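You operate a simulated robot arm through the tools that you are given. There is no shell and no other tool. Be economical: measure what you need, move in short steps, check, and stop when the job is done.

Carry out the task below with a simulated two-armed robot. There is one attempt and no reset: what you move stays moved.

TASK
Put the cashew tub that expires last from the top of the side table on the thick price card there. Put the pea bag from the top of the side table on the shelf under the steel table. Put the mango pack on the steel table left of the grey juicer. Any order will do. Set down upright: cashew tub.

The check looks at the end state, three seconds after you hand in, the way a careful person would. Anything else that was tipped, shoved, dropped, spilled or broken makes it a failure.

THE ROBOT
Two 7-joint arms with four-finger grippers on one trunk, on a base that drives. Base frame: it is fixed to the floor where the robot stands at the start and does not move with it; the origin is under the middle of the robot, x ahead of it, y to its left, z up; the surface under the hand at the start is at about z = 750. Lengths are in mm, angles in degrees, forces in N, time in s.
The left shoulder is at the start at [40, 181, 1130], the right one opposite. With the tool pointing down near the work surface each hand reaches from about 300 to 820 mm from the robot's upright axis, wherever it stands, measured 20 degrees to its own side. Places, roughly: shelf under the steel table [500, -2200, 200]; steel table left of the grey juicer [400, -1700, 700]. Payload 3.67 kg a hand.
The tool frame of a hand sits at the grasp point between the pads (the TCP): z along the fingers, y along the line on which they close. The tips reach 28 mm beyond it. The gripper opens to 112 mm. The gripper's body begins 73 mm behind the TCP.
Orientation is told as [roll, pitch, yaw] about the base's x, y, z axes, in that order, counted from this pose: with the fingers straight down and closing along the base's y, the tool's x points along the base's -x, its y along +y and its z along -z.

THE INTERFACE
- The arms move only by the tool apply_moves. It takes "left_moves", "right_moves" or both (then of equal length, played together; a hand with none holds still); each is a list of rows, each a list of 3 entries, a list of its own where there are three numbers: the shift along the tool's x, y, z in mm, then the turn, a rotation vector about the tool's x, y, z in degrees, then the opening, from 0 (shut) to 1 (fully open). In form: [[[dx, dy, dz], [rx, ry, rz], hand], ...]. A call has 1 to 20 rows; each row shifts and turns the commanded pose from where the row before left it, along the tool's axes as they then stand. Each row takes 0.2 s and may step no farther than 50 mm and 8.6 degrees from the row before; otherwise, or with a gripper value out of range, the whole call is refused. Where a pose cannot be reached the arm comes as near as it can. A force on the tool above 40 N (or 10 N above the force at the start of the call, whichever is more), or a blocked arm, ends the call early, and 0.2 s more pass. Each finger halts on what it meets, pressing with about 23 N; the grip force reading is that of the motor and also rises with nothing between the fingers. The clock runs only during rows and for 0.2 s after the last one: add rows that do not move to give the fingers time. It gives the time, the measured TCP pose, the force on the tool (base axes), the opening and the grip force at its end, in the units of the frame above (readings bear some noise), with the torque about the TCP (base axes, N m) and any sound that the robot's microphone picked up.
- Cameras (640 x 400 px; columns grow to the right, rows downward): "scene" is now at [102.9, 26.5, 1358.3]; the picture's right is [0.26, -0.97, 0.00], its down [-0.61, -0.16, -0.78] and it looks along [0.75, 0.20, -0.63] (base axes); focal length 271 px, centre (320, 200). "left" rides on the left gripper at [60, 18, -104] in its tool frame; the picture's right is [-0.29, 0.96, 0.00], its down [-0.80, -0.24, -0.55] and it looks along [-0.53, -0.16, 0.83] (tool axes); focal length 234 px, centre (320, 200). "right" rides on the right gripper at [60, -18, -104] in its tool frame; the picture's right is [0.29, 0.96, 0.00], its down [-0.80, 0.24, -0.55] and it looks along [-0.53, 0.16, 0.83] (tool axes); focal length 234 px, centre (320, 200).
- camera(camera): a new picture of that camera. The clock stands still meanwhile.
- lift_body(by): slides the trunk up (or, below 0, down) by that many mm; the arms and the scene camera ride with it, the base frame stays. It gives what a move gives, with no picture.
- steer(legs): drives the robot by 1 to 6 legs, each [ahead, left, turn to the left] in mm, mm and degrees, along the robot's own axes; the way and the turn of a leg run together, so that a leg with both is an arc; at most 1500 mm and 180 degrees a leg. The arms and the cameras ride along, it lands a little off, and it stops where it bumps. It gives what a move gives.
- head_to(pan, tilt): turns the head with the scene camera to pan (to the left, within 86 degrees either way) and tilt (down, from -29 to 69), counted from straight ahead of the robot. It gives what a move gives.
- pixel_to_xyz(camera, pixels): for up to 12 pixels [column, row] of the newest picture of that camera ("zoom" is the newest enlarged one), the place [x, y, z] in the base frame of the surface seen there, good to about 2 mm, but the place of the scene camera against the robot may be out by one fixed shift of up to 12 mm in any direction. The clock stands still meanwhile.
- inspect(camera, box): a new picture of the part [left, top, right, bottom] of that camera's present view, enlarged. The clock stands still meanwhile.
- close_job(): hands the job in; it is judged then, once.

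Keep the steps short. Do not move on a guess: measure, check each grasp and each placing, and mend mistakes. In all there are 110 turns and 88 pictures (those below and enlarged ones count). Leave the grippers open and the arms clear of the work at the hand-in unless told otherwise, and finish with a single line.

The tools are called after "Emit:" as a command line: name --argument value ..., lists and objects as JSON in quotes. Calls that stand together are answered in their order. apply_moves: Moves the arms, as the interface text tells. Its arguments: {"type":"object","properties":{"left_moves":{"type":"array","items":{"type":"array"}},"right_moves":{"type":"array","items":{"type":"array"}}},"required":[]} The other tools are called the same way: lift_body (by) slides the trunk up or down; steer (legs) drives the base; head_to (pan, tilt) turns the head that bears the scene camera; camera (camera) takes a picture; pixel_to_xyz (camera, pixels) gives the place of the surface under pixels of a picture; inspect (camera, box) takes an enlarged picture of a part of a camera's view; close_job () hands the job in.

At the start:

```text
clock: 0.0
left_tcp_pos: [439.0, 472.2, 1078.5]
left_tool_rot: [0.0, 0.0, 0.0]
left_wrist_force: [0.3, -0.4, -0.7]
left_ft_torque: [0.02, 0.04, 0.03]
left_grip_width: 112.0
left_finger_force: 0.0
right_tcp_pos: [504.0, 58.4, 1007.0]
right_tool_rot: [0.0, 0.1, 0.0]
right_wrist_force: [-0.3, 0.4, 0.0]
right_ft_torque: [0.01, -0.01, -0.03]
right_grip_width: 111.9
right_finger_force: 0.1
trunk travel left (down, up): [-250.0, 264.0]
robot x, y, heading: [-1.4, 0.2, -0.1]
head pan, tilt: [15.1, 39.1]
```

scene: 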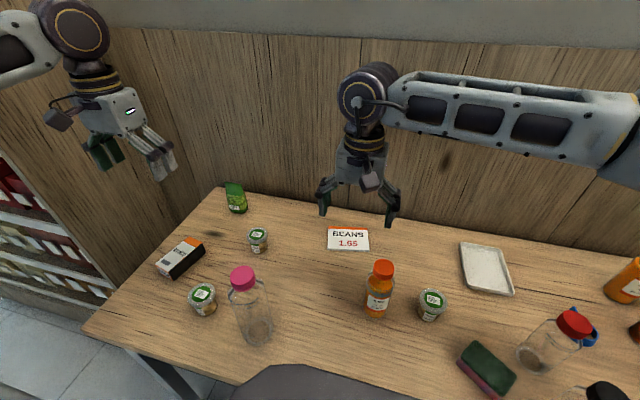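
right: 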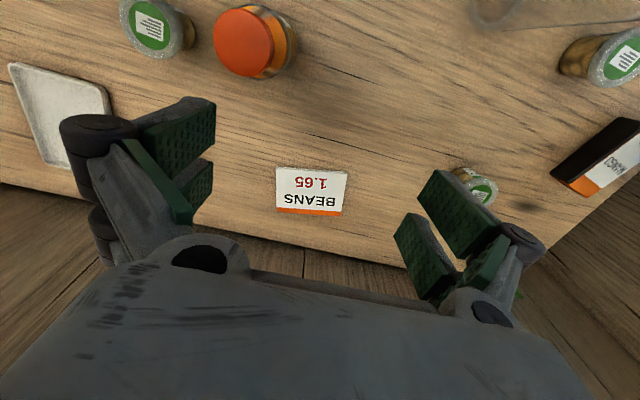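
left: 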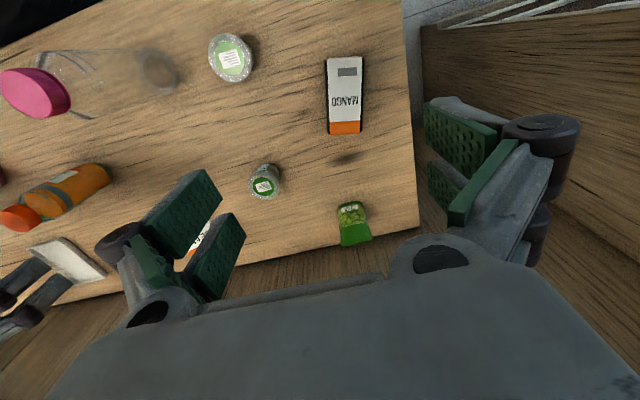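

I see three small tubs with green lids at scene (258,240), (203,298) and (431,304). The mango pack is at (180,257), the pea bag at (236,198) and the card at (348,238). I'll enlarge the lids to read the dates.

Emit:
inspect --camera "scene" --box '[180, 220, 280, 320]'

Emit:
inspect --camera "left" --box '[200, 20, 300, 100]'

Emit:
inspect --camera "right" --box '[110, 0, 210, 70]'

Emit:
inspect --camera "left" --box '[235, 150, 295, 210]'

```text
4.00 times, centred on (230, 270) of scene
```

zoom: 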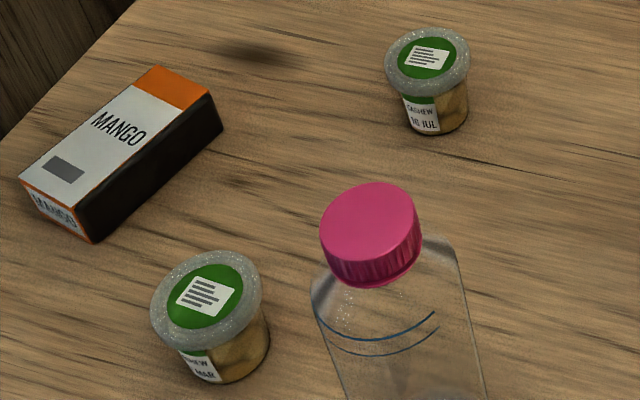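

```text
5.00 times, centred on (250, 60) of left
```

zoom: 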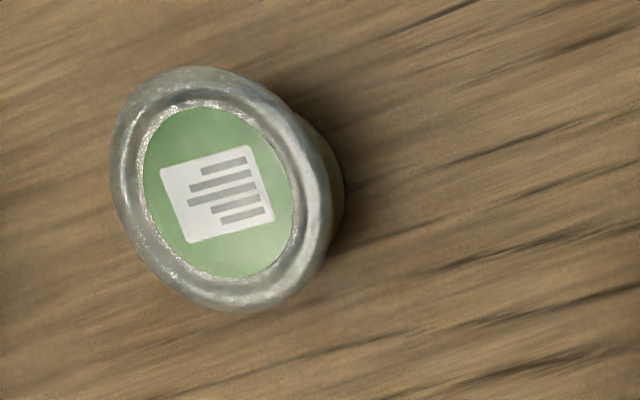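

```text
5.71 times, centred on (160, 35) of right
```

zoom: 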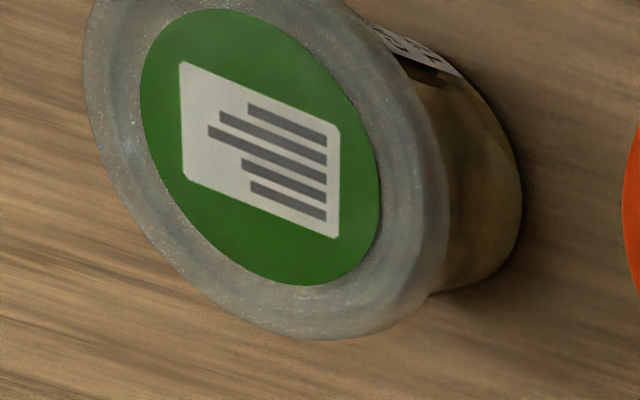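

```text
6.67 times, centred on (265, 180) of left
```

zoom: 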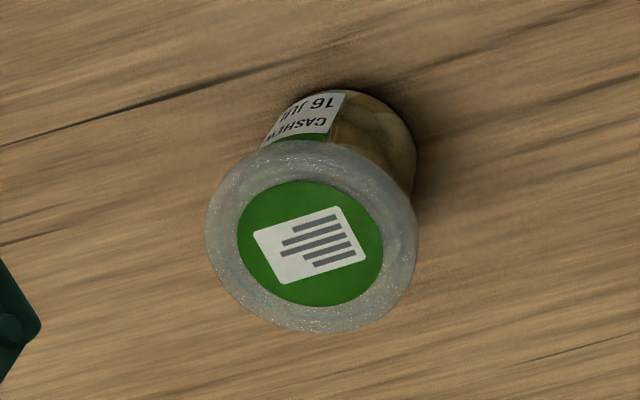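

The back tub reads "16 JUL" or "16 JUN", and the front-left one is a MAR date. The third tub, at scene (431,304), still needs reading, so I'll enlarge it from the scene camera and look closer at the others.

Emit:
inspect --camera "scene" --box '[411, 284, 451, 324]'

Emit:
inspect --camera "scene" --box '[238, 223, 278, 258]'

Emit:
inspect --camera "scene" --box '[183, 282, 223, 322]'

Emit:
pixel_to_xyz --camera "scene" --pixels '[[431, 298], [203, 293], [258, 234], [348, 238], [330, 227], [367, 230], [328, 249], [369, 250], [236, 190], [182, 256], [255, 310], [380, 268]]'

```text
10.00 times, centred on (431, 304) of scene
```

zoom: 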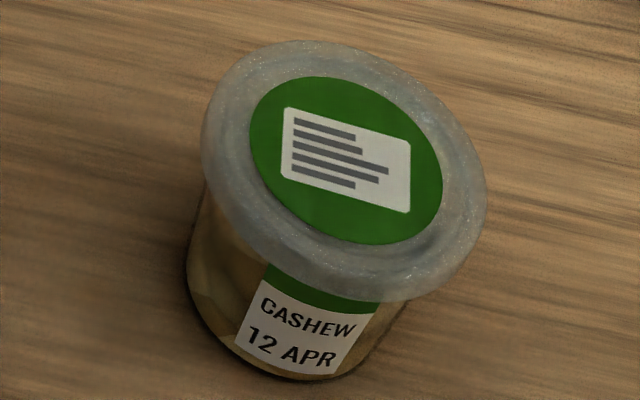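

```text
11.43 times, centred on (258, 240) of scene
```

zoom: 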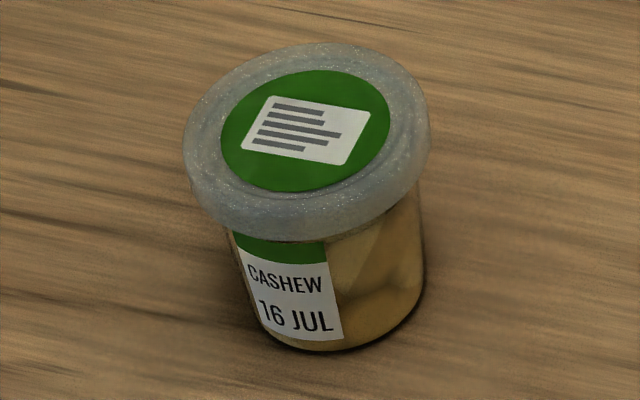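

```text
10.00 times, centred on (203, 302) of scene
```

zoom: 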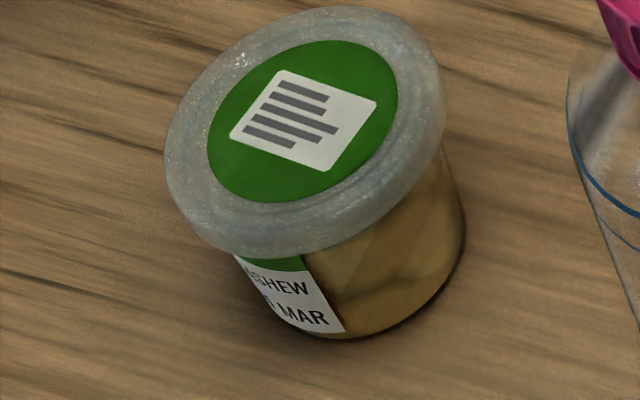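

```text
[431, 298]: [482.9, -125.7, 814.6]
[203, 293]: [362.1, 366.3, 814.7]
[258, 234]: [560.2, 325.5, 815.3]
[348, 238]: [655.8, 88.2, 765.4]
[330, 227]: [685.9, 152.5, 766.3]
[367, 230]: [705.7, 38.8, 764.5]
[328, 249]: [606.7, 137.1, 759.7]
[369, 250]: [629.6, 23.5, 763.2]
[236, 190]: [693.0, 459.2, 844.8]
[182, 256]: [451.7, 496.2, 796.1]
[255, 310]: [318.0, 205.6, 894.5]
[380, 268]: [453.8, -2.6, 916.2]
```

The dates are 16 JUL, 12 APR and a MAR date, so the one to move is the 16 JUL tub at the back left. The hand cameras don't have the scene camera's fixed shift, so I'll measure the tub, mango and peas with "left" and the card with "right".

Emit:
pixel_to_xyz --camera "left" --pixels '[[264, 186], [275, 170], [290, 190], [328, 60], [360, 58], [361, 130], [330, 132], [353, 215], [346, 238], [368, 236], [341, 206], [364, 204]]'

Emit:
pixel_to_xyz --camera "right" --pixels '[[278, 169], [346, 172], [341, 213], [277, 210], [312, 190], [312, 160], [260, 190]]'

Emit:
inspect --camera "left" --box '[310, 180, 400, 260]'

Emit:
inspect --camera "scene" --box '[300, 200, 400, 270]'

```text
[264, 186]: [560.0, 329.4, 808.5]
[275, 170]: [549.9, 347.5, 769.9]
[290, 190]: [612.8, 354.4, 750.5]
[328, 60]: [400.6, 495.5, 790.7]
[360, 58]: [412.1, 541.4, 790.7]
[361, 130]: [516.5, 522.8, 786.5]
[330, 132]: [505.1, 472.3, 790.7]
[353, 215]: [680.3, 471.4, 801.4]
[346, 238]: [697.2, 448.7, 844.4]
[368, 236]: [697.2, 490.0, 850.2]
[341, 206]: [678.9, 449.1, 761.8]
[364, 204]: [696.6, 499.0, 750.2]
```

```text
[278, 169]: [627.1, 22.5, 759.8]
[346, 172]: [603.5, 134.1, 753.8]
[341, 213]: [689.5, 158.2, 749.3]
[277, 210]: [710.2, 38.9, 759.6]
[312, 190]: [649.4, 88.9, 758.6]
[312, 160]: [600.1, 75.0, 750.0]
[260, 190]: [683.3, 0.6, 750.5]
```

```text
5.00 times, centred on (355, 220) of left
```

zoom: 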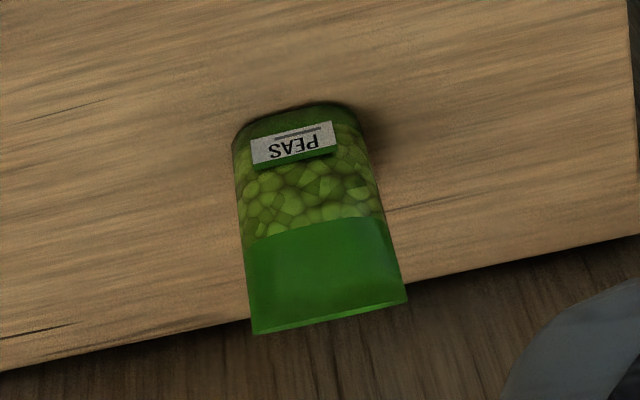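

```text
5.71 times, centred on (350, 235) of scene
```

zoom: 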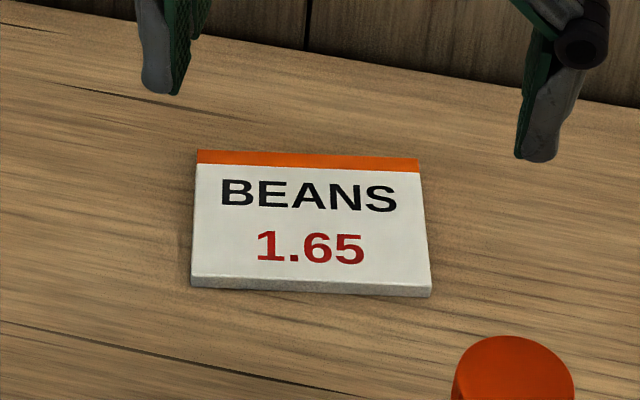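

The card's top is at z≈759, its centre about (657,89), and the table is at 750. The JUL tub's lid centre is about (561,329), top 808. I'll move the right arm clear to its own side and bring the left hand above the tub.

Emit:
apply_moves --left_moves '[[[-20.3, -23.8, 20], [0, 0, 0], 1], [[-20.3, -23.8, 20], [0, 0, 0], 1], [[-20.3, -23.8, 20], [0, 0, 0], 1], [[-20.3, -23.8, 20], [0, 0, 0], 1], [[-20.3, -23.8, 20], [0, 0, 0], 1], [[-20.3, -23.8, 20], [0, 0, 0], 1], [[0, 0, 0], [0, 0, 0], 1]]' --right_moves '[[[15, -44, -10], [0, 0, 0], 1], [[15, -44, -10], [0, 0, 0], 1], [[15, -44, -10], [0, 0, 0], 1], [[15, -44, -10], [0, 0, 0], 1], [[15, -44, -10], [0, 0, 0], 1], [[15, -44, -10], [0, 0, 0], 1], [[15, -44, -10], [0, 0, 0], 1]]'

Emit:
camera --camera "left"

```text
clock: 1.6
left_tcp_pos: [559.5, 327.9, 960.2]
left_tool_rot: [0.0, -0.1, 0.0]
left_wrist_force: [-1.3, -0.5, 0.4]
left_ft_torque: [0.02, 0.0, 0.02]
left_grip_width: 111.8
left_finger_force: 0.0
right_tcp_pos: [396.2, -250.8, 1076.5]
right_tool_rot: [0.0, 0.0, 0.1]
right_wrist_force: [-0.8, -0.3, 0.1]
right_ft_torque: [0.02, -0.04, 0.02]
right_grip_width: 112.0
right_finger_force: 0.1
trunk travel left (down, up): [-250.0, 264.0]
robot x, y, heading: [3.3, 1.8, -0.3]
head pan, tilt: [15.1, 39.1]
```

```text
75 pictures are left
```

left: 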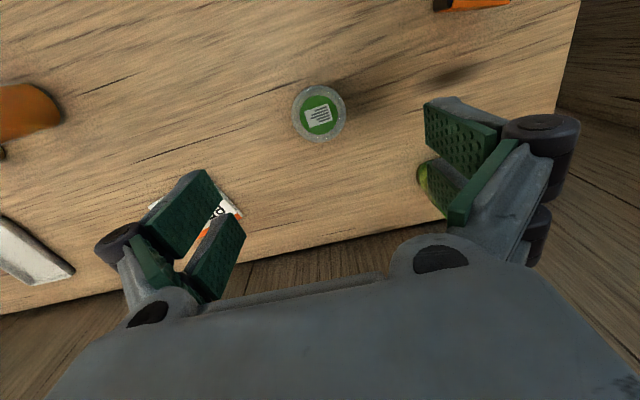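

The lid is centred at left image (319,112). I'll measure its centre and edges.

Emit:
pixel_to_xyz --camera "left" --pixels '[[319, 112], [295, 113], [343, 112], [319, 86], [319, 138]]'

```text
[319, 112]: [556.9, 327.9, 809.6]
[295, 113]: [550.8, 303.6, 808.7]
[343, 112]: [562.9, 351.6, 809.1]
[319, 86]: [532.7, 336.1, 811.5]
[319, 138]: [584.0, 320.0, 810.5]
```

The centre is (557.5,328), so the hand is nearly aligned. I'll lower it 166 mm and close on the tub.

Emit:
apply_moves --left_moves '[[[2, 0, 40], [0, 0, 0], 1], [[0, 0, 40], [0, 0, 0], 1], [[0, 0, 40], [0, 0, 0], 1], [[0, 0, 30], [0, 0, 0], 1], [[0, 0, 16], [0, 0, 0], 1], [[0, 0, 0], [0, 0, 0], 0.6], [[0, 0, 0], [0, 0, 0], 0.4], [[0, 0, 0], [0, 0, 0], 0.4], [[0, 0, 0], [0, 0, 0], 0.4]]'

Emit:
camera --camera "left"

```text
clock: 3.6
left_tcp_pos: [559.9, 328.8, 793.4]
left_tool_rot: [0.0, 0.1, -0.1]
left_wrist_force: [0.0, -0.4, 0.7]
left_ft_torque: [-0.06, -0.01, -0.02]
left_grip_width: 56.0
left_finger_force: 22.8
right_tcp_pos: [398.2, -250.0, 1075.7]
right_tool_rot: [0.0, 0.0, 0.0]
right_wrist_force: [0.1, -0.1, -1.2]
right_ft_torque: [0.0, 0.01, 0.02]
right_grip_width: 112.2
right_finger_force: 0.1
trunk travel left (down, up): [-250.0, 264.0]
robot x, y, heading: [-1.6, 0.6, 0.1]
head pan, tilt: [15.1, 39.1]
```

```text
74 pictures are left
```

left: 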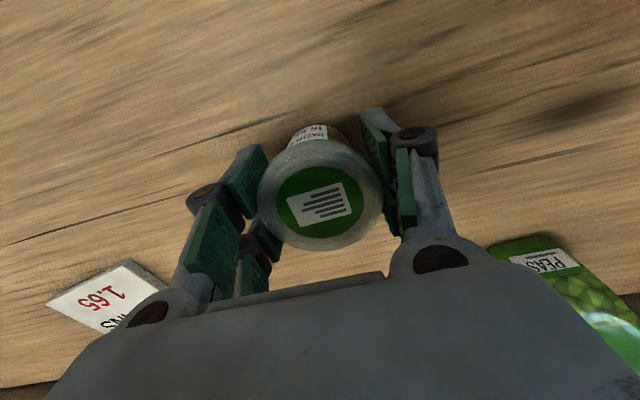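

I have a grip at 56 mm with 23 N. I'll lift 60 mm and carry the tub over the card centre (657,88).

Emit:
apply_moves --left_moves '[[[0, 0, -20], [0, 0, 0], 0.4], [[0, 0, -40], [0, 0, 0], 0.4], [[-14, -34, 0], [0, 0, 0], 0.4], [[-14, -34, 0], [0, 0, 0], 0.4], [[-14, -34, 0], [0, 0, 0], 0.4], [[-14, -34, 0], [0, 0, 0], 0.4], [[-14, -34, 0], [0, 0, 0], 0.4], [[-14, -35, 0], [0, 0, 0], 0.4], [[-13, -35, 0], [0, 0, 0], 0.4], [[0, 0, 0], [0, 0, 0], 0.4], [[0, 0, 0], [0, 0, 0], 0.4]]'

Emit:
camera --camera "left"

Emit:
camera --camera "scene"

```text
clock: 6.0
left_tcp_pos: [592.3, 152.0, 887.5]
left_tool_rot: [-0.1, 0.0, 0.1]
left_wrist_force: [-1.2, 0.1, -0.7]
left_ft_torque: [0.0, 0.02, -0.01]
left_grip_width: 55.6
left_finger_force: 23.2
left hand out of reach, approached as far as the arm can: row 7, 8, 9
right_tcp_pos: [398.7, -249.9, 1076.0]
right_tool_rot: [0.0, 0.0, 0.0]
right_wrist_force: [-0.3, 0.6, -0.1]
right_ft_torque: [0.01, -0.02, 0.0]
right_grip_width: 112.0
right_finger_force: 0.1
trunk travel left (down, up): [-250.0, 264.0]
robot x, y, heading: [1.5, -1.0, 0.2]
head pan, tilt: [15.1, 39.1]
```

```text
73 pictures are left
```

left: 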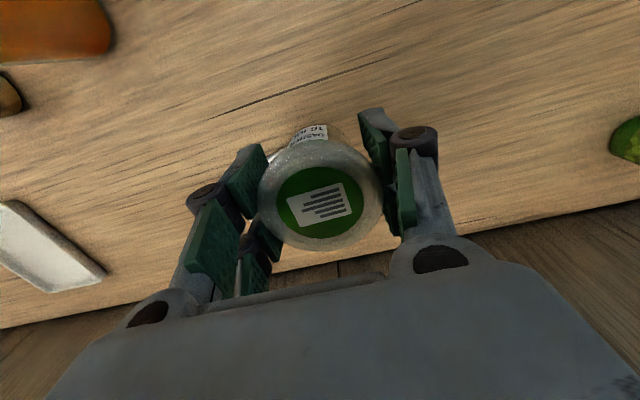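

```text
72 pictures are left
```

scene: 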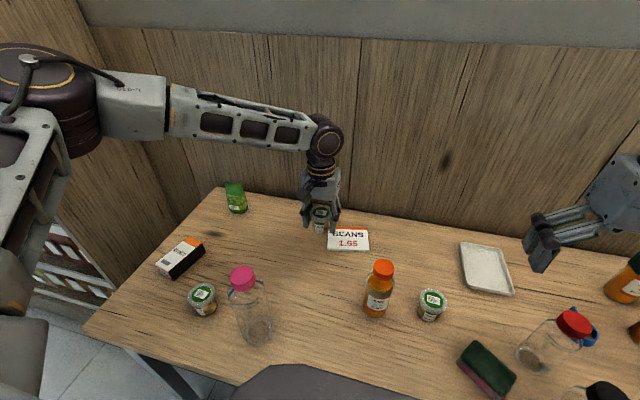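

The left arm runs out of reach here because the card is too far to its right. I'll raise the tub, drive the robot 200 mm to the right, and check.

Emit:
apply_moves --left_moves '[[[0, 0, -40], [0, 0, 0], 0.4], [[0, 0, 0], [0, 0, 0], 0.4]]'

Emit:
steer --legs '[[0, -200, 0]]'

Emit:
camera --camera "left"

```text
clock: 6.6
left_tcp_pos: [592.9, 151.5, 926.8]
left_tool_rot: [0.0, 0.2, 0.0]
left_wrist_force: [0.6, 0.7, -0.9]
left_ft_torque: [-0.05, -0.02, 0.01]
left_grip_width: 55.7
left_finger_force: 22.7
right_tcp_pos: [399.3, -249.8, 1074.9]
right_tool_rot: [0.0, -0.1, 0.0]
right_wrist_force: [-0.5, -0.8, -0.1]
right_ft_torque: [-0.04, 0.05, -0.01]
right_grip_width: 112.1
right_finger_force: 0.0
trunk travel left (down, up): [-250.0, 264.0]
robot x, y, heading: [2.7, 3.1, 0.1]
head pan, tilt: [15.1, 39.1]
```

```text
clock: 8.2
left_tcp_pos: [592.2, -48.2, 926.5]
left_tool_rot: [-0.1, 0.0, 0.1]
left_wrist_force: [-0.2, -0.4, -0.6]
left_ft_torque: [0.01, 0.0, 0.03]
left_grip_width: 56.0
left_finger_force: 22.9
right_tcp_pos: [397.7, -448.9, 1075.4]
right_tool_rot: [0.0, 0.0, -0.1]
right_wrist_force: [0.2, 0.4, -0.3]
right_ft_torque: [0.0, 0.0, -0.03]
right_grip_width: 112.1
right_finger_force: 0.0
trunk travel left (down, up): [-250.0, 264.0]
robot x, y, heading: [-1.2, -198.3, -0.1]
head pan, tilt: [15.1, 39.1]
```

```text
71 pictures are left
```

left: 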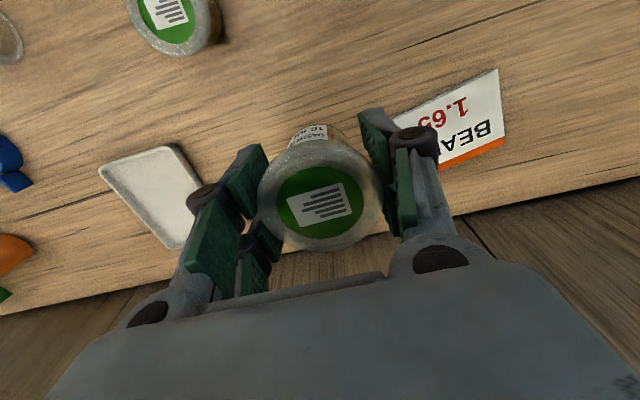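

Reach is better now. I'll move over the card to (657,88) and lower to about z 850.

Emit:
apply_moves --left_moves '[[[-16, 34, 10], [0, 0, 0], 0.4], [[-16, 34, 10], [0, 0, 0], 0.4], [[-16, 34, 20], [0, 0, 0], 0.4], [[-17, 34, 20], [0, 0, 0], 0.4], [[0, 0, 16], [0, 0, 0], 0.4], [[0, 0, 0], [0, 0, 0], 0.4]]'

Emit:
camera --camera "left"

Emit:
camera --camera "scene"

```text
clock: 9.6
left_tcp_pos: [656.9, 88.5, 850.3]
left_tool_rot: [0.0, 0.0, 0.1]
left_wrist_force: [-1.0, 0.6, -1.0]
left_ft_torque: [0.0, 0.0, -0.01]
left_grip_width: 55.8
left_finger_force: 23.1
right_tcp_pos: [398.5, -449.6, 1075.2]
right_tool_rot: [-0.1, 0.1, -0.1]
right_wrist_force: [-0.4, -0.5, 0.2]
right_ft_torque: [-0.01, -0.01, 0.01]
right_grip_width: 112.2
right_finger_force: 0.1
trunk travel left (down, up): [-250.0, 264.0]
robot x, y, heading: [-2.3, -199.0, 0.0]
head pan, tilt: [15.1, 39.1]
```

```text
70 pictures are left
```

left: 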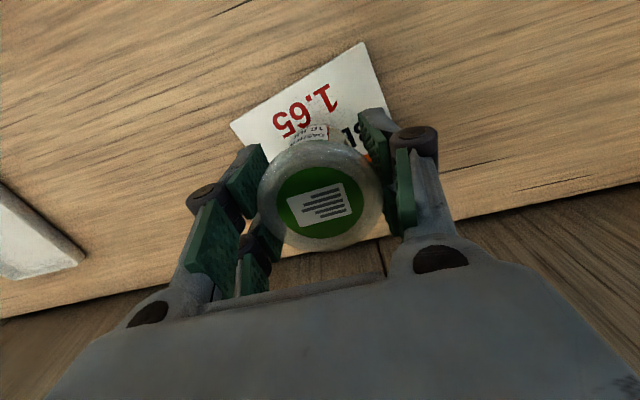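

```text
69 pictures are left
```

scene: 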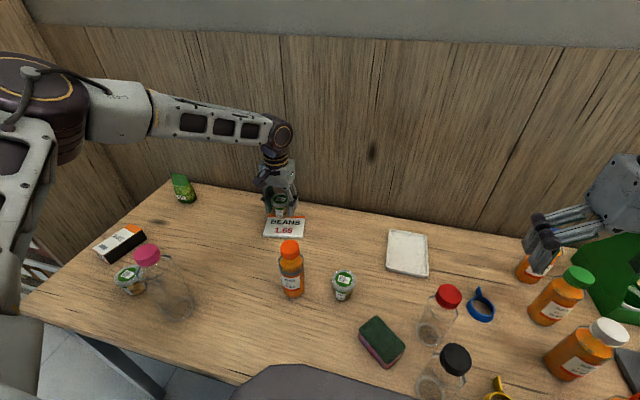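

The tub is above the card. It was gripped 43.5 mm above its base, so its base meets the card (759) at TCP z≈802.5. I'll lower 47 mm gently.

Emit:
apply_moves --left_moves '[[[0, 0, 20], [0, 0, 0], 0.4], [[0, 0, 15], [0, 0, 0], 0.4], [[0, 0, 7], [0, 0, 0], 0.4], [[0, 0, 4], [0, 0, 0], 0.4], [[0, 0, 0], [0, 0, 0], 0.4]]'

Emit:
camera --camera "left"

Emit:
inspect --camera "scene" --box '[240, 180, 330, 250]'

```text
clock: 10.8
left_tcp_pos: [648.5, 91.2, 808.7]
left_tool_rot: [0.0, 0.0, 0.1]
left_wrist_force: [0.3, 1.1, -0.9]
left_ft_torque: [-0.01, 0.02, 0.0]
left_grip_width: 55.7
left_finger_force: 22.7
left hand out of reach, approached as far as the arm can: row 2, 3
right_tcp_pos: [398.4, -449.6, 1075.8]
right_tool_rot: [0.1, 0.0, 0.0]
right_wrist_force: [-0.2, 0.0, 0.1]
right_ft_torque: [0.03, 0.02, 0.0]
right_grip_width: 112.1
right_finger_force: 0.1
trunk travel left (down, up): [-250.0, 264.0]
robot x, y, heading: [0.1, -196.2, 0.1]
head pan, tilt: [15.1, 39.1]
```

```text
68 pictures are left
```

left: 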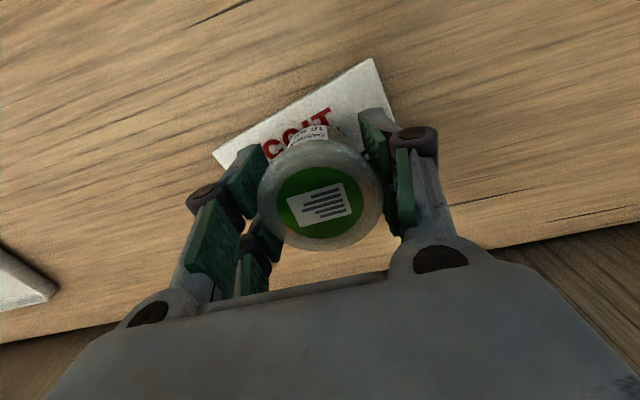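

```text
5.71 times, centred on (285, 215) of scene
```

zoom: 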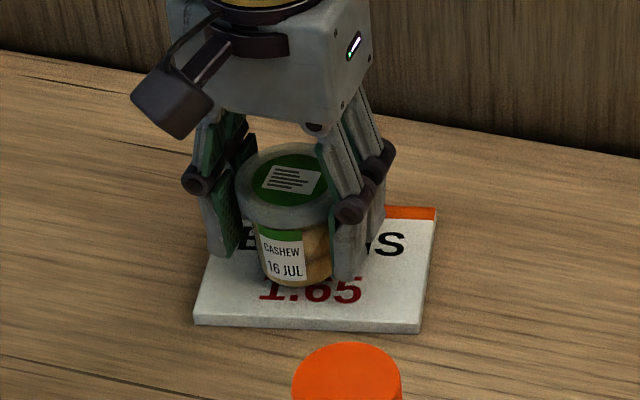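

The hand is at its reach limit, about 9 mm short in x. Lowering the shoulder will help, so I'll raise the hand 60 mm and slide the trunk down 60.

Emit:
apply_moves --left_moves '[[[0, 0, -30], [0, 0, 0], 0.4], [[0, 0, -30], [0, 0, 0], 0.4], [[0, 0, 0], [0, 0, 0], 0.4]]'

Emit:
lift_body --by -55

```text
clock: 11.6
left_tcp_pos: [651.8, 91.3, 869.5]
left_tool_rot: [0.0, 0.1, 0.0]
left_wrist_force: [0.2, -0.4, -1.3]
left_ft_torque: [0.03, 0.02, -0.01]
left_grip_width: 55.7
left_finger_force: 23.0
right_tcp_pos: [398.6, -449.0, 1074.7]
right_tool_rot: [0.1, 0.0, -0.1]
right_wrist_force: [0.6, -0.2, -0.2]
right_ft_torque: [-0.02, -0.03, 0.01]
right_grip_width: 112.2
right_finger_force: 0.0
trunk travel left (down, up): [-250.0, 264.0]
robot x, y, heading: [0.3, -196.2, 0.0]
head pan, tilt: [15.1, 39.1]
```

```text
clock: 12.6
left_tcp_pos: [650.5, 90.0, 812.4]
left_tool_rot: [0.0, 0.0, 0.0]
left_wrist_force: [-0.1, 0.6, -0.7]
left_ft_torque: [0.01, -0.01, 0.0]
left_grip_width: 55.8
left_finger_force: 22.7
right_tcp_pos: [398.8, -449.5, 1020.4]
right_tool_rot: [0.0, 0.0, -0.2]
right_wrist_force: [0.5, 0.2, -1.1]
right_ft_torque: [-0.01, -0.03, 0.0]
right_grip_width: 111.9
right_finger_force: 0.0
trunk travel left (down, up): [-195.0, 319.0]
robot x, y, heading: [-1.0, -202.0, 0.1]
head pan, tilt: [15.1, 39.1]
```

The hand is at (650.5,90,812). I'll shift 8.5 mm ahead, then lower to about 802.

Emit:
apply_moves --left_moves '[[[-8.5, -1, 0], [0, 0, 0], 0.4], [[0, 0, 5], [0, 0, 0], 0.4], [[0, 0, 3], [0, 0, 0], 0.4], [[0, 0, 2], [0, 0, 0], 0.4], [[0, 0, 0], [0, 0, 0], 0.4]]'

Emit:
inspect --camera "scene" --box '[240, 165, 330, 235]'

```text
clock: 13.8
left_tcp_pos: [659.9, 89.8, 804.0]
left_tool_rot: [0.1, 0.1, 0.0]
left_wrist_force: [0.1, -0.3, -1.1]
left_ft_torque: [-0.01, 0.03, -0.02]
left_grip_width: 55.9
left_finger_force: 23.3
right_tcp_pos: [397.1, -449.0, 1020.1]
right_tool_rot: [0.0, 0.0, -0.1]
right_wrist_force: [-0.4, 0.0, 0.0]
right_ft_torque: [-0.02, -0.01, 0.01]
right_grip_width: 111.9
right_finger_force: 0.2
trunk travel left (down, up): [-195.0, 319.0]
robot x, y, heading: [1.6, -201.2, 0.0]
head pan, tilt: [15.1, 39.1]
```

```text
5.71 times, centred on (285, 200) of scene
```

zoom: 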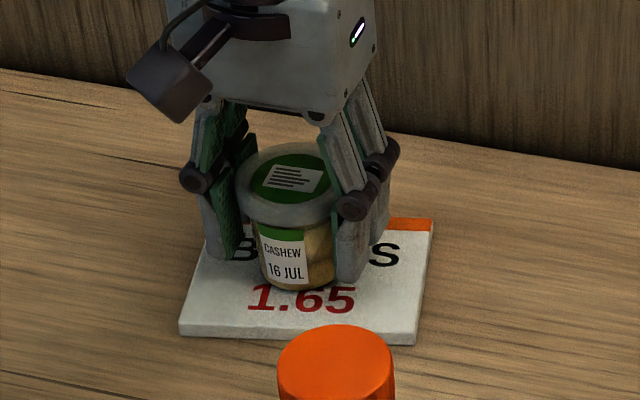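

It's almost touching. I'll lower 2 mm more in 1 mm steps, watching the force.

Emit:
apply_moves --left_moves '[[[0, 0, 1], [0, 0, 0], 0.4], [[0, 0, 1], [0, 0, 0], 0.4], [[0, 0, 0], [0, 0, 0], 0.4]]'

```text
clock: 14.6
left_tcp_pos: [658.9, 90.1, 803.1]
left_tool_rot: [0.0, -0.1, 0.0]
left_wrist_force: [1.5, 0.7, 7.7]
left_ft_torque: [0.02, 0.01, 0.03]
left_grip_width: 55.7
left_finger_force: 23.2
right_tcp_pos: [398.7, -449.5, 1020.9]
right_tool_rot: [0.0, 0.1, -0.1]
right_wrist_force: [0.2, 0.9, 0.6]
right_ft_torque: [0.01, -0.04, 0.0]
right_grip_width: 112.1
right_finger_force: 0.1
trunk travel left (down, up): [-195.0, 319.0]
robot x, y, heading: [-2.6, -198.8, 0.1]
head pan, tilt: [15.1, 39.1]
```

It touched the card (7.7 N). I'll open and rise.

Emit:
apply_moves --left_moves '[[[0, 0, 0], [0, 0, 0], 0.6], [[0, 0, 0], [0, 0, 0], 0.75], [[0, 0, 0], [0, 0, 0], 0.8], [[0, 0, -30], [0, 0, 0], 0.8], [[0, 0, -40], [0, 0, 0], 0.8], [[0, 0, -40], [0, 0, 0], 0.8], [[0, 0, -40], [0, 0, 0], 1]]'

Emit:
camera --camera "left"

Emit:
inspect --camera "scene" --box '[160, 130, 320, 240]'

```text
clock: 16.2
left_tcp_pos: [658.8, 91.2, 952.1]
left_tool_rot: [0.0, 0.0, -0.1]
left_wrist_force: [0.4, 0.0, -0.6]
left_ft_torque: [0.03, -0.01, 0.01]
left_grip_width: 112.1
left_finger_force: 0.1
right_tcp_pos: [398.0, -449.8, 1021.7]
right_tool_rot: [0.0, -0.1, 0.0]
right_wrist_force: [0.1, 1.0, 0.3]
right_ft_torque: [0.03, 0.02, 0.0]
right_grip_width: 111.8
right_finger_force: 0.1
trunk travel left (down, up): [-195.0, 319.0]
robot x, y, heading: [-0.5, -200.2, -0.1]
head pan, tilt: [15.1, 39.1]
```

```text
65 pictures are left
```

left: 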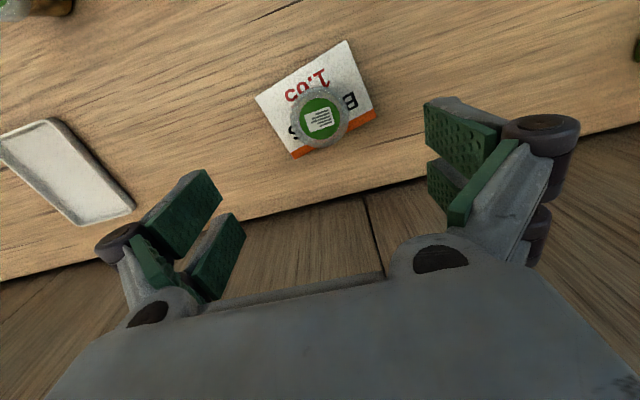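

```text
3.64 times, centred on (240, 185) of scene
```

zoom: 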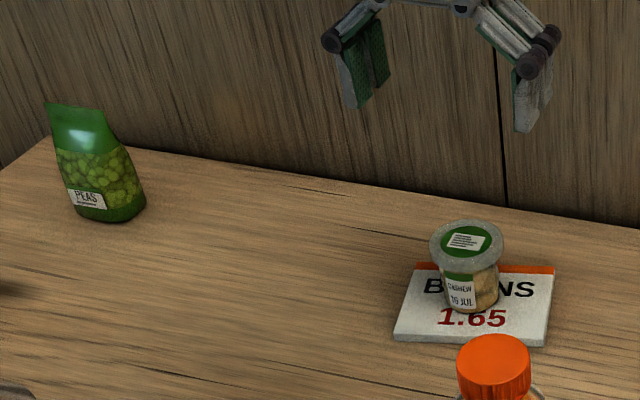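

The tub stands upright on the card. Before picking up the other two, I'll look right toward the steel table to plan the drive.

Emit:
head_to --pan -65 --tilt 30

Emit:
camera --camera "scene"

```text
clock: 17.7
left_tcp_pos: [660.5, 90.2, 951.0]
left_tool_rot: [0.0, 0.1, 0.1]
left_wrist_force: [0.6, -0.1, 0.8]
left_ft_torque: [-0.01, 0.0, 0.0]
left_grip_width: 112.1
left_finger_force: 0.2
right_tcp_pos: [398.3, -449.5, 1020.8]
right_tool_rot: [0.0, 0.0, -0.1]
right_wrist_force: [0.2, 0.4, 0.3]
right_ft_torque: [0.02, 0.0, 0.02]
right_grip_width: 112.0
right_finger_force: 0.0
trunk travel left (down, up): [-195.0, 319.0]
robot x, y, heading: [-1.4, -200.7, 0.2]
head pan, tilt: [-65.0, 30.0]
```

```text
63 pictures are left
```

scene: 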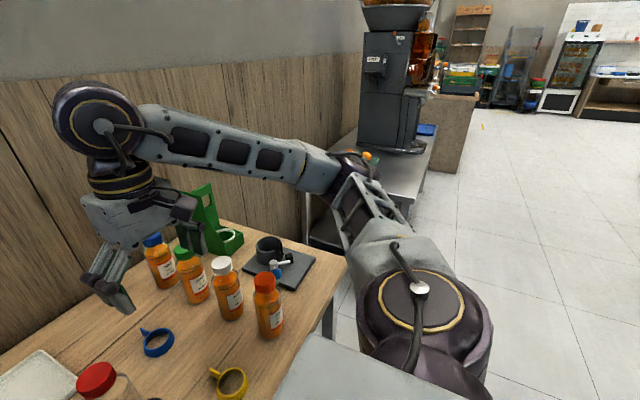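

The steel table stands along the same wall to the right. I'll drive left 440 mm for the pea bag, with the hands high enough to clear everything.

Emit:
steer --legs '[[0, 440, 0]]'

Emit:
head_to --pan 25 --tilt 35

Emit:
camera --camera "scene"

Emit:
camera --camera "left"

```text
clock: 20.5
left_tcp_pos: [660.3, 534.0, 951.8]
left_tool_rot: [0.0, 0.0, 0.0]
left_wrist_force: [-0.2, 0.4, -0.9]
left_ft_torque: [-0.01, 0.0, 0.03]
left_grip_width: 112.1
left_finger_force: 0.0
right_tcp_pos: [398.2, -7.0, 1021.5]
right_tool_rot: [-0.1, -0.1, -0.1]
right_wrist_force: [0.5, -0.5, 0.9]
right_ft_torque: [-0.04, 0.01, 0.01]
right_grip_width: 111.8
right_finger_force: 0.1
trunk travel left (down, up): [-195.0, 319.0]
robot x, y, heading: [-1.1, 243.0, -0.1]
head pan, tilt: [-65.0, 30.0]
```

```text
clock: 22.1
left_tcp_pos: [662.2, 533.2, 951.0]
left_tool_rot: [0.1, 0.0, -0.1]
left_wrist_force: [0.4, 0.2, -0.3]
left_ft_torque: [-0.01, 0.02, 0.01]
left_grip_width: 112.1
left_finger_force: 0.0
right_tcp_pos: [398.6, -6.6, 1021.1]
right_tool_rot: [0.1, 0.0, -0.1]
right_wrist_force: [0.4, 1.4, 0.6]
right_ft_torque: [0.0, -0.01, 0.0]
right_grip_width: 111.9
right_finger_force: 0.0
trunk travel left (down, up): [-195.0, 319.0]
robot x, y, heading: [0.1, 239.9, 0.0]
head pan, tilt: [25.0, 35.0]
```

```text
62 pictures are left
```

scene: 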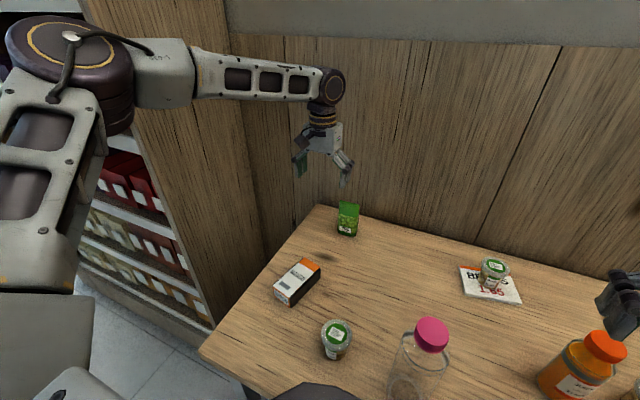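

```text
61 pictures are left
```

left: 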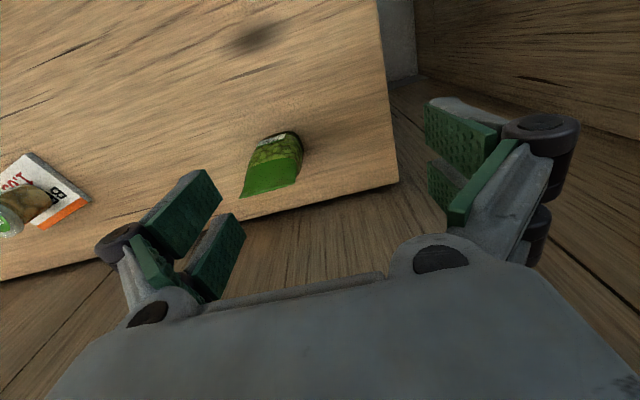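

The pea bag is at left image (273,163). I'll measure its base, top seam and sides, and look at it close up.

Emit:
inspect --camera "scene" --box '[325, 190, 375, 245]'

Emit:
pixel_to_xyz --camera "left" --pixels '[[243, 194], [296, 183], [270, 190], [249, 158], [299, 150], [275, 158], [252, 148], [285, 132], [301, 141], [350, 192], [300, 260], [450, 60]]'

Emit:
inspect --camera "left" --box '[230, 115, 320, 205]'

```text
7.27 times, centred on (350, 218) of scene
```

zoom: 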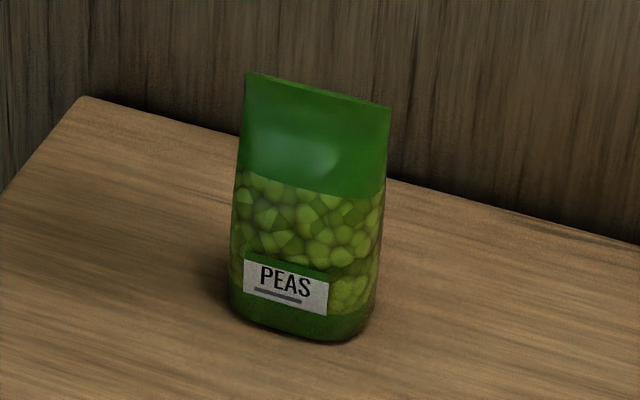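

```text
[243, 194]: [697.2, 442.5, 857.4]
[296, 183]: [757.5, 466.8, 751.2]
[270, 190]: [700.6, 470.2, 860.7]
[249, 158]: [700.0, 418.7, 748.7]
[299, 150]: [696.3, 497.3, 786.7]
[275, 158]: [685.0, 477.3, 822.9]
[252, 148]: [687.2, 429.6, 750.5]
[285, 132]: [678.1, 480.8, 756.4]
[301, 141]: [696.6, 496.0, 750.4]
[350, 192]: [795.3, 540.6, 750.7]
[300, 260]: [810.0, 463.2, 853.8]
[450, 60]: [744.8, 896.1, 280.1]
```

```text
4.44 times, centred on (275, 160) of left
```

zoom: 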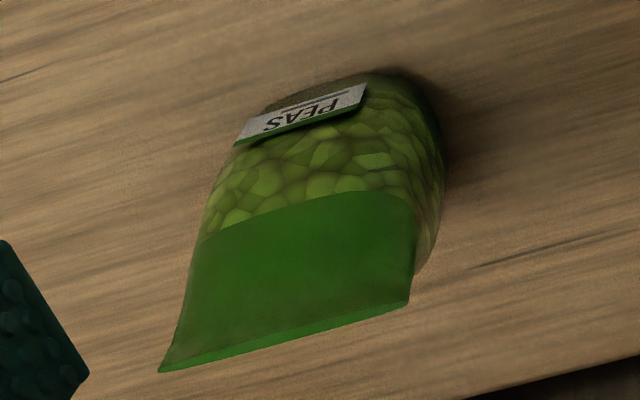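

The bag stands 110 mm tall and 52 mm wide along y (442–497), with its centre near (690,469). The shelf under the table needs a near-horizontal hand, so I'll grip the bag with the fingers pitched 60° forward. First I'll pull the hand back and pitch it.

Emit:
apply_moves --left_moves '[[[40, -16, 0], [0, 0, 0], 1], [[40, -16, 0], [0, 0, 0], 1], [[40, -16, 0], [0, 0, 0], 1], [[40, -16, 0], [0, 0, 0], 1], [[0, 0, 0], [0, -7.5, 0], 1], [[0, 0, 0], [0, -7.5, 0], 1], [[0, 0, 0], [0, -7.5, 0], 1], [[0, 0, 0], [0, -7.5, 0], 1], [[0, 0, 0], [0, -7.5, 0], 1], [[0, 0, 0], [0, -7.5, 0], 1], [[0, 0, 0], [0, -7.5, 0], 1], [[0, 0, 0], [0, -7.5, 0], 1], [[0, 0, 0], [0, 0, 0], 1]]'

Emit:
camera --camera "left"

Emit:
camera --camera "scene"

```text
clock: 24.9
left_tcp_pos: [528.7, 466.3, 952.1]
left_tool_rot: [-0.1, -59.9, 0.0]
left_wrist_force: [0.8, -0.5, 0.1]
left_ft_torque: [-0.02, 0.01, -0.03]
left_grip_width: 111.8
left_finger_force: 0.1
left hand out of reach, approached as far as the arm can: row 11, 12
right_tcp_pos: [398.3, -8.2, 1021.1]
right_tool_rot: [0.0, 0.0, 0.1]
right_wrist_force: [0.1, 0.3, -0.6]
right_ft_torque: [-0.04, 0.01, -0.02]
right_grip_width: 112.0
right_finger_force: 0.0
trunk travel left (down, up): [-195.0, 319.0]
robot x, y, heading: [2.4, 241.6, -0.0]
head pan, tilt: [25.0, 35.0]
```

```text
58 pictures are left
```

left: 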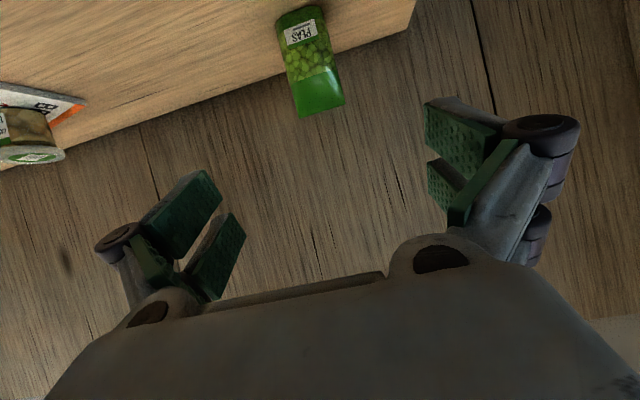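

```text
57 pictures are left
```

scene: 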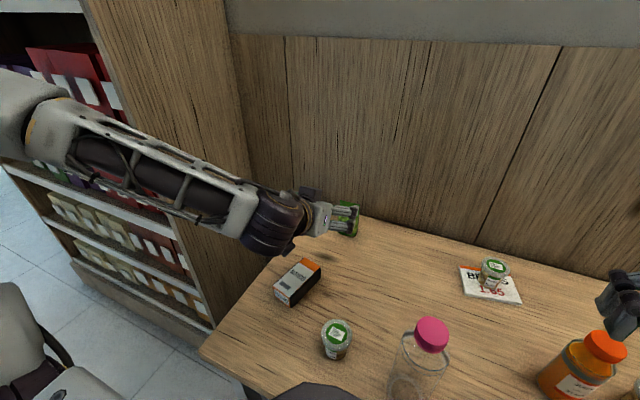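

The hand is pitched 60° at (529,466,952). I'll move to a pre-grasp point at (588,469,863).

Emit:
apply_moves --left_moves '[[[16, 1, 32], [0, 0, 0], 1], [[16, 1, 32], [0, 0, 0], 1], [[16, 1, 32], [0, 0, 0], 1], [[0, 0, 0], [0, 0, 0], 1]]'

Emit:
camera --camera "left"

```text
clock: 25.9
left_tcp_pos: [587.4, 469.8, 861.4]
left_tool_rot: [0.1, -60.0, -0.1]
left_wrist_force: [0.3, 0.2, 0.7]
left_ft_torque: [0.0, 0.01, 0.02]
left_grip_width: 112.0
left_finger_force: 0.0
right_tcp_pos: [399.8, -8.1, 1020.5]
right_tool_rot: [0.0, 0.0, 0.0]
right_wrist_force: [-1.0, 0.5, -1.0]
right_ft_torque: [0.0, -0.03, 0.05]
right_grip_width: 112.1
right_finger_force: 0.1
trunk travel left (down, up): [-195.0, 319.0]
robot x, y, heading: [-1.1, 239.6, -0.3]
head pan, tilt: [25.0, 35.0]
```

```text
56 pictures are left
```

left: 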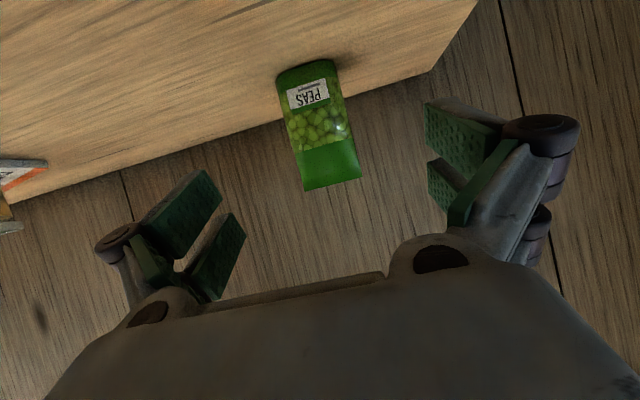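

I'll measure the bag's edges from here.

Emit:
pixel_to_xyz --camera "left" --pixels '[[291, 120], [346, 112], [305, 186], [357, 178], [320, 125], [305, 70], [300, 155], [352, 145]]'

```text
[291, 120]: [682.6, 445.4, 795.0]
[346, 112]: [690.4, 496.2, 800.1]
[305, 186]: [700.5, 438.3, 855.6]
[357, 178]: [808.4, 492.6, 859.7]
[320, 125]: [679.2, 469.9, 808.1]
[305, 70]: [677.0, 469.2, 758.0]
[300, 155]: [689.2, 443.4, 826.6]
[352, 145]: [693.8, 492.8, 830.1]
```

The bag's centre is about (694,470), grip height 802. I'll advance 121 mm along the fingers and close.

Emit:
apply_moves --left_moves '[[[0, 0, 40], [0, 0, 0], 1], [[0, 0, 40], [0, 0, 0], 1], [[-2, 0, 41], [0, 0, 0], 1], [[0, 0, 0], [0, 0, 0], 1], [[0, 0, 0], [0, 0, 0], 0.55], [[0, 0, 0], [0, 0, 0], 0.38], [[0, 0, 0], [0, 0, 0], 0.35], [[0, 0, 0], [0, 0, 0], 0.35]]'

Emit:
camera --camera "left"

```text
clock: 27.7
left_tcp_pos: [694.7, 469.1, 800.9]
left_tool_rot: [0.0, -60.0, 0.0]
left_wrist_force: [0.3, -0.4, -0.4]
left_ft_torque: [-0.04, 0.0, 0.0]
left_grip_width: 59.4
left_finger_force: 22.7
right_tcp_pos: [399.1, -7.3, 1021.3]
right_tool_rot: [0.0, 0.1, -0.1]
right_wrist_force: [-0.8, -0.6, -0.5]
right_ft_torque: [0.02, 0.01, 0.0]
right_grip_width: 112.1
right_finger_force: 0.1
trunk travel left (down, up): [-195.0, 319.0]
robot x, y, heading: [0.2, 241.1, 0.1]
head pan, tilt: [25.0, 35.0]
```

```text
55 pictures are left
```

left: 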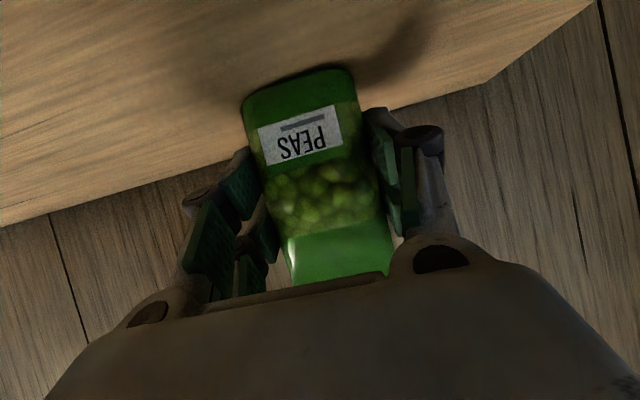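

The bag is gripped at 59 mm. I'll lift straight up 120 mm and check.

Emit:
apply_moves --left_moves '[[[-17.3, 0, -10], [0, 0, 0], 0.35], [[-34.6, 0, -20], [0, 0, 0], 0.35], [[-34.6, 0, -20], [0, 0, 0], 0.35], [[-17.3, 0, -10], [0, 0, 0], 0.35], [[0, 0, 0], [0, 0, 0], 0.35]]'

Emit:
camera --camera "scene"

Emit:
camera --camera "right"

```text
clock: 28.9
left_tcp_pos: [692.0, 470.0, 922.6]
left_tool_rot: [-0.1, -60.0, -0.1]
left_wrist_force: [0.6, 0.3, -0.6]
left_ft_torque: [0.01, 0.0, 0.0]
left_grip_width: 59.6
left_finger_force: 22.5
right_tcp_pos: [398.7, -6.5, 1021.5]
right_tool_rot: [0.0, 0.0, -0.2]
right_wrist_force: [-0.3, 0.3, -0.5]
right_ft_torque: [0.0, 0.0, 0.02]
right_grip_width: 112.1
right_finger_force: 0.1
trunk travel left (down, up): [-195.0, 319.0]
robot x, y, heading: [-2.2, 242.8, -0.1]
head pan, tilt: [25.0, 35.0]
```

```text
54 pictures are left
```

scene: 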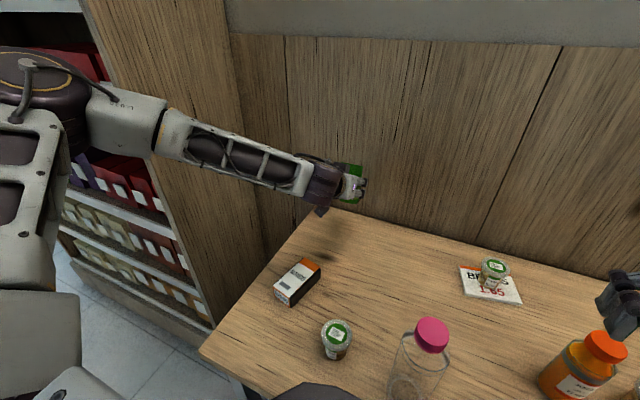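

```text
53 pictures are left
```

right: 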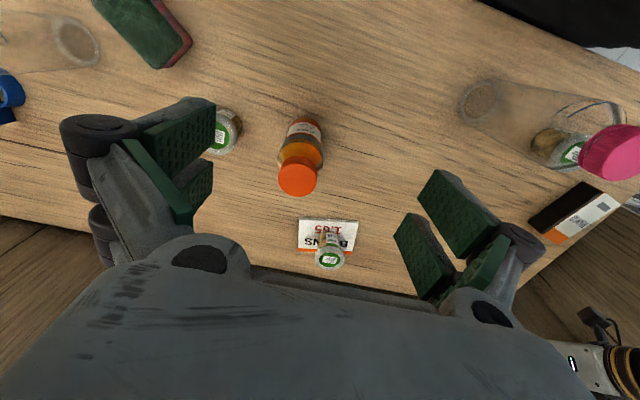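

The bag is held upright. The right arm would cross the left one at the mango, so I'll do two trips, peas first. I'll drive right 200, back off 550 from the tables, then go right along the aisle.

Emit:
steer --legs '[[0, -200, 0], [-550, 0, 0]]'

Emit:
head_to --pan -55 --tilt 20

Emit:
camera --camera "scene"

```text
clock: 33.4
left_tcp_pos: [142.2, 270.3, 922.9]
left_tool_rot: [0.0, -60.1, 0.3]
left_wrist_force: [-0.7, -0.4, 0.0]
left_ft_torque: [-0.01, -0.01, -0.01]
left_grip_width: 59.4
left_finger_force: 22.5
right_tcp_pos: [-149.4, -208.8, 1020.7]
right_tool_rot: [-0.1, 0.0, 0.3]
right_wrist_force: [0.3, 0.1, -0.3]
right_ft_torque: [0.01, -0.03, 0.01]
right_grip_width: 112.0
right_finger_force: 0.1
trunk travel left (down, up): [-195.0, 319.0]
robot x, y, heading: [-546.1, 39.2, 0.4]
head pan, tilt: [25.0, 35.0]
```

```text
clock: 34.9
left_tcp_pos: [142.6, 268.3, 921.5]
left_tool_rot: [0.0, -60.1, 0.3]
left_wrist_force: [0.1, -0.4, -0.5]
left_ft_torque: [0.02, 0.0, -0.02]
left_grip_width: 59.1
left_finger_force: 23.0
right_tcp_pos: [-149.5, -208.0, 1021.4]
right_tool_rot: [0.0, -0.1, 0.3]
right_wrist_force: [0.2, -0.4, 0.4]
right_ft_torque: [-0.01, 0.01, -0.01]
right_grip_width: 112.2
right_finger_force: 0.0
trunk travel left (down, up): [-195.0, 319.0]
robot x, y, heading: [-549.9, 40.0, 0.1]
head pan, tilt: [-55.0, 20.0]
```

```text
52 pictures are left
```

scene: 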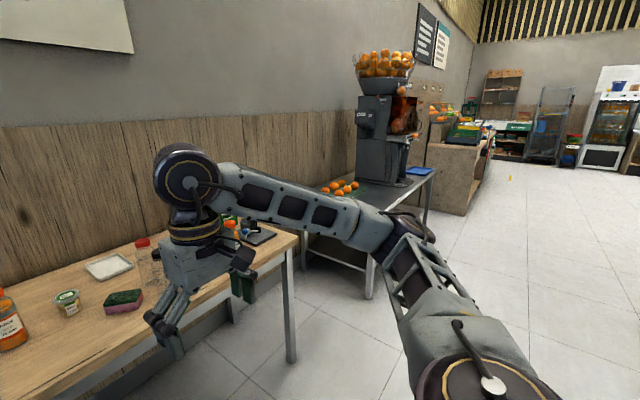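

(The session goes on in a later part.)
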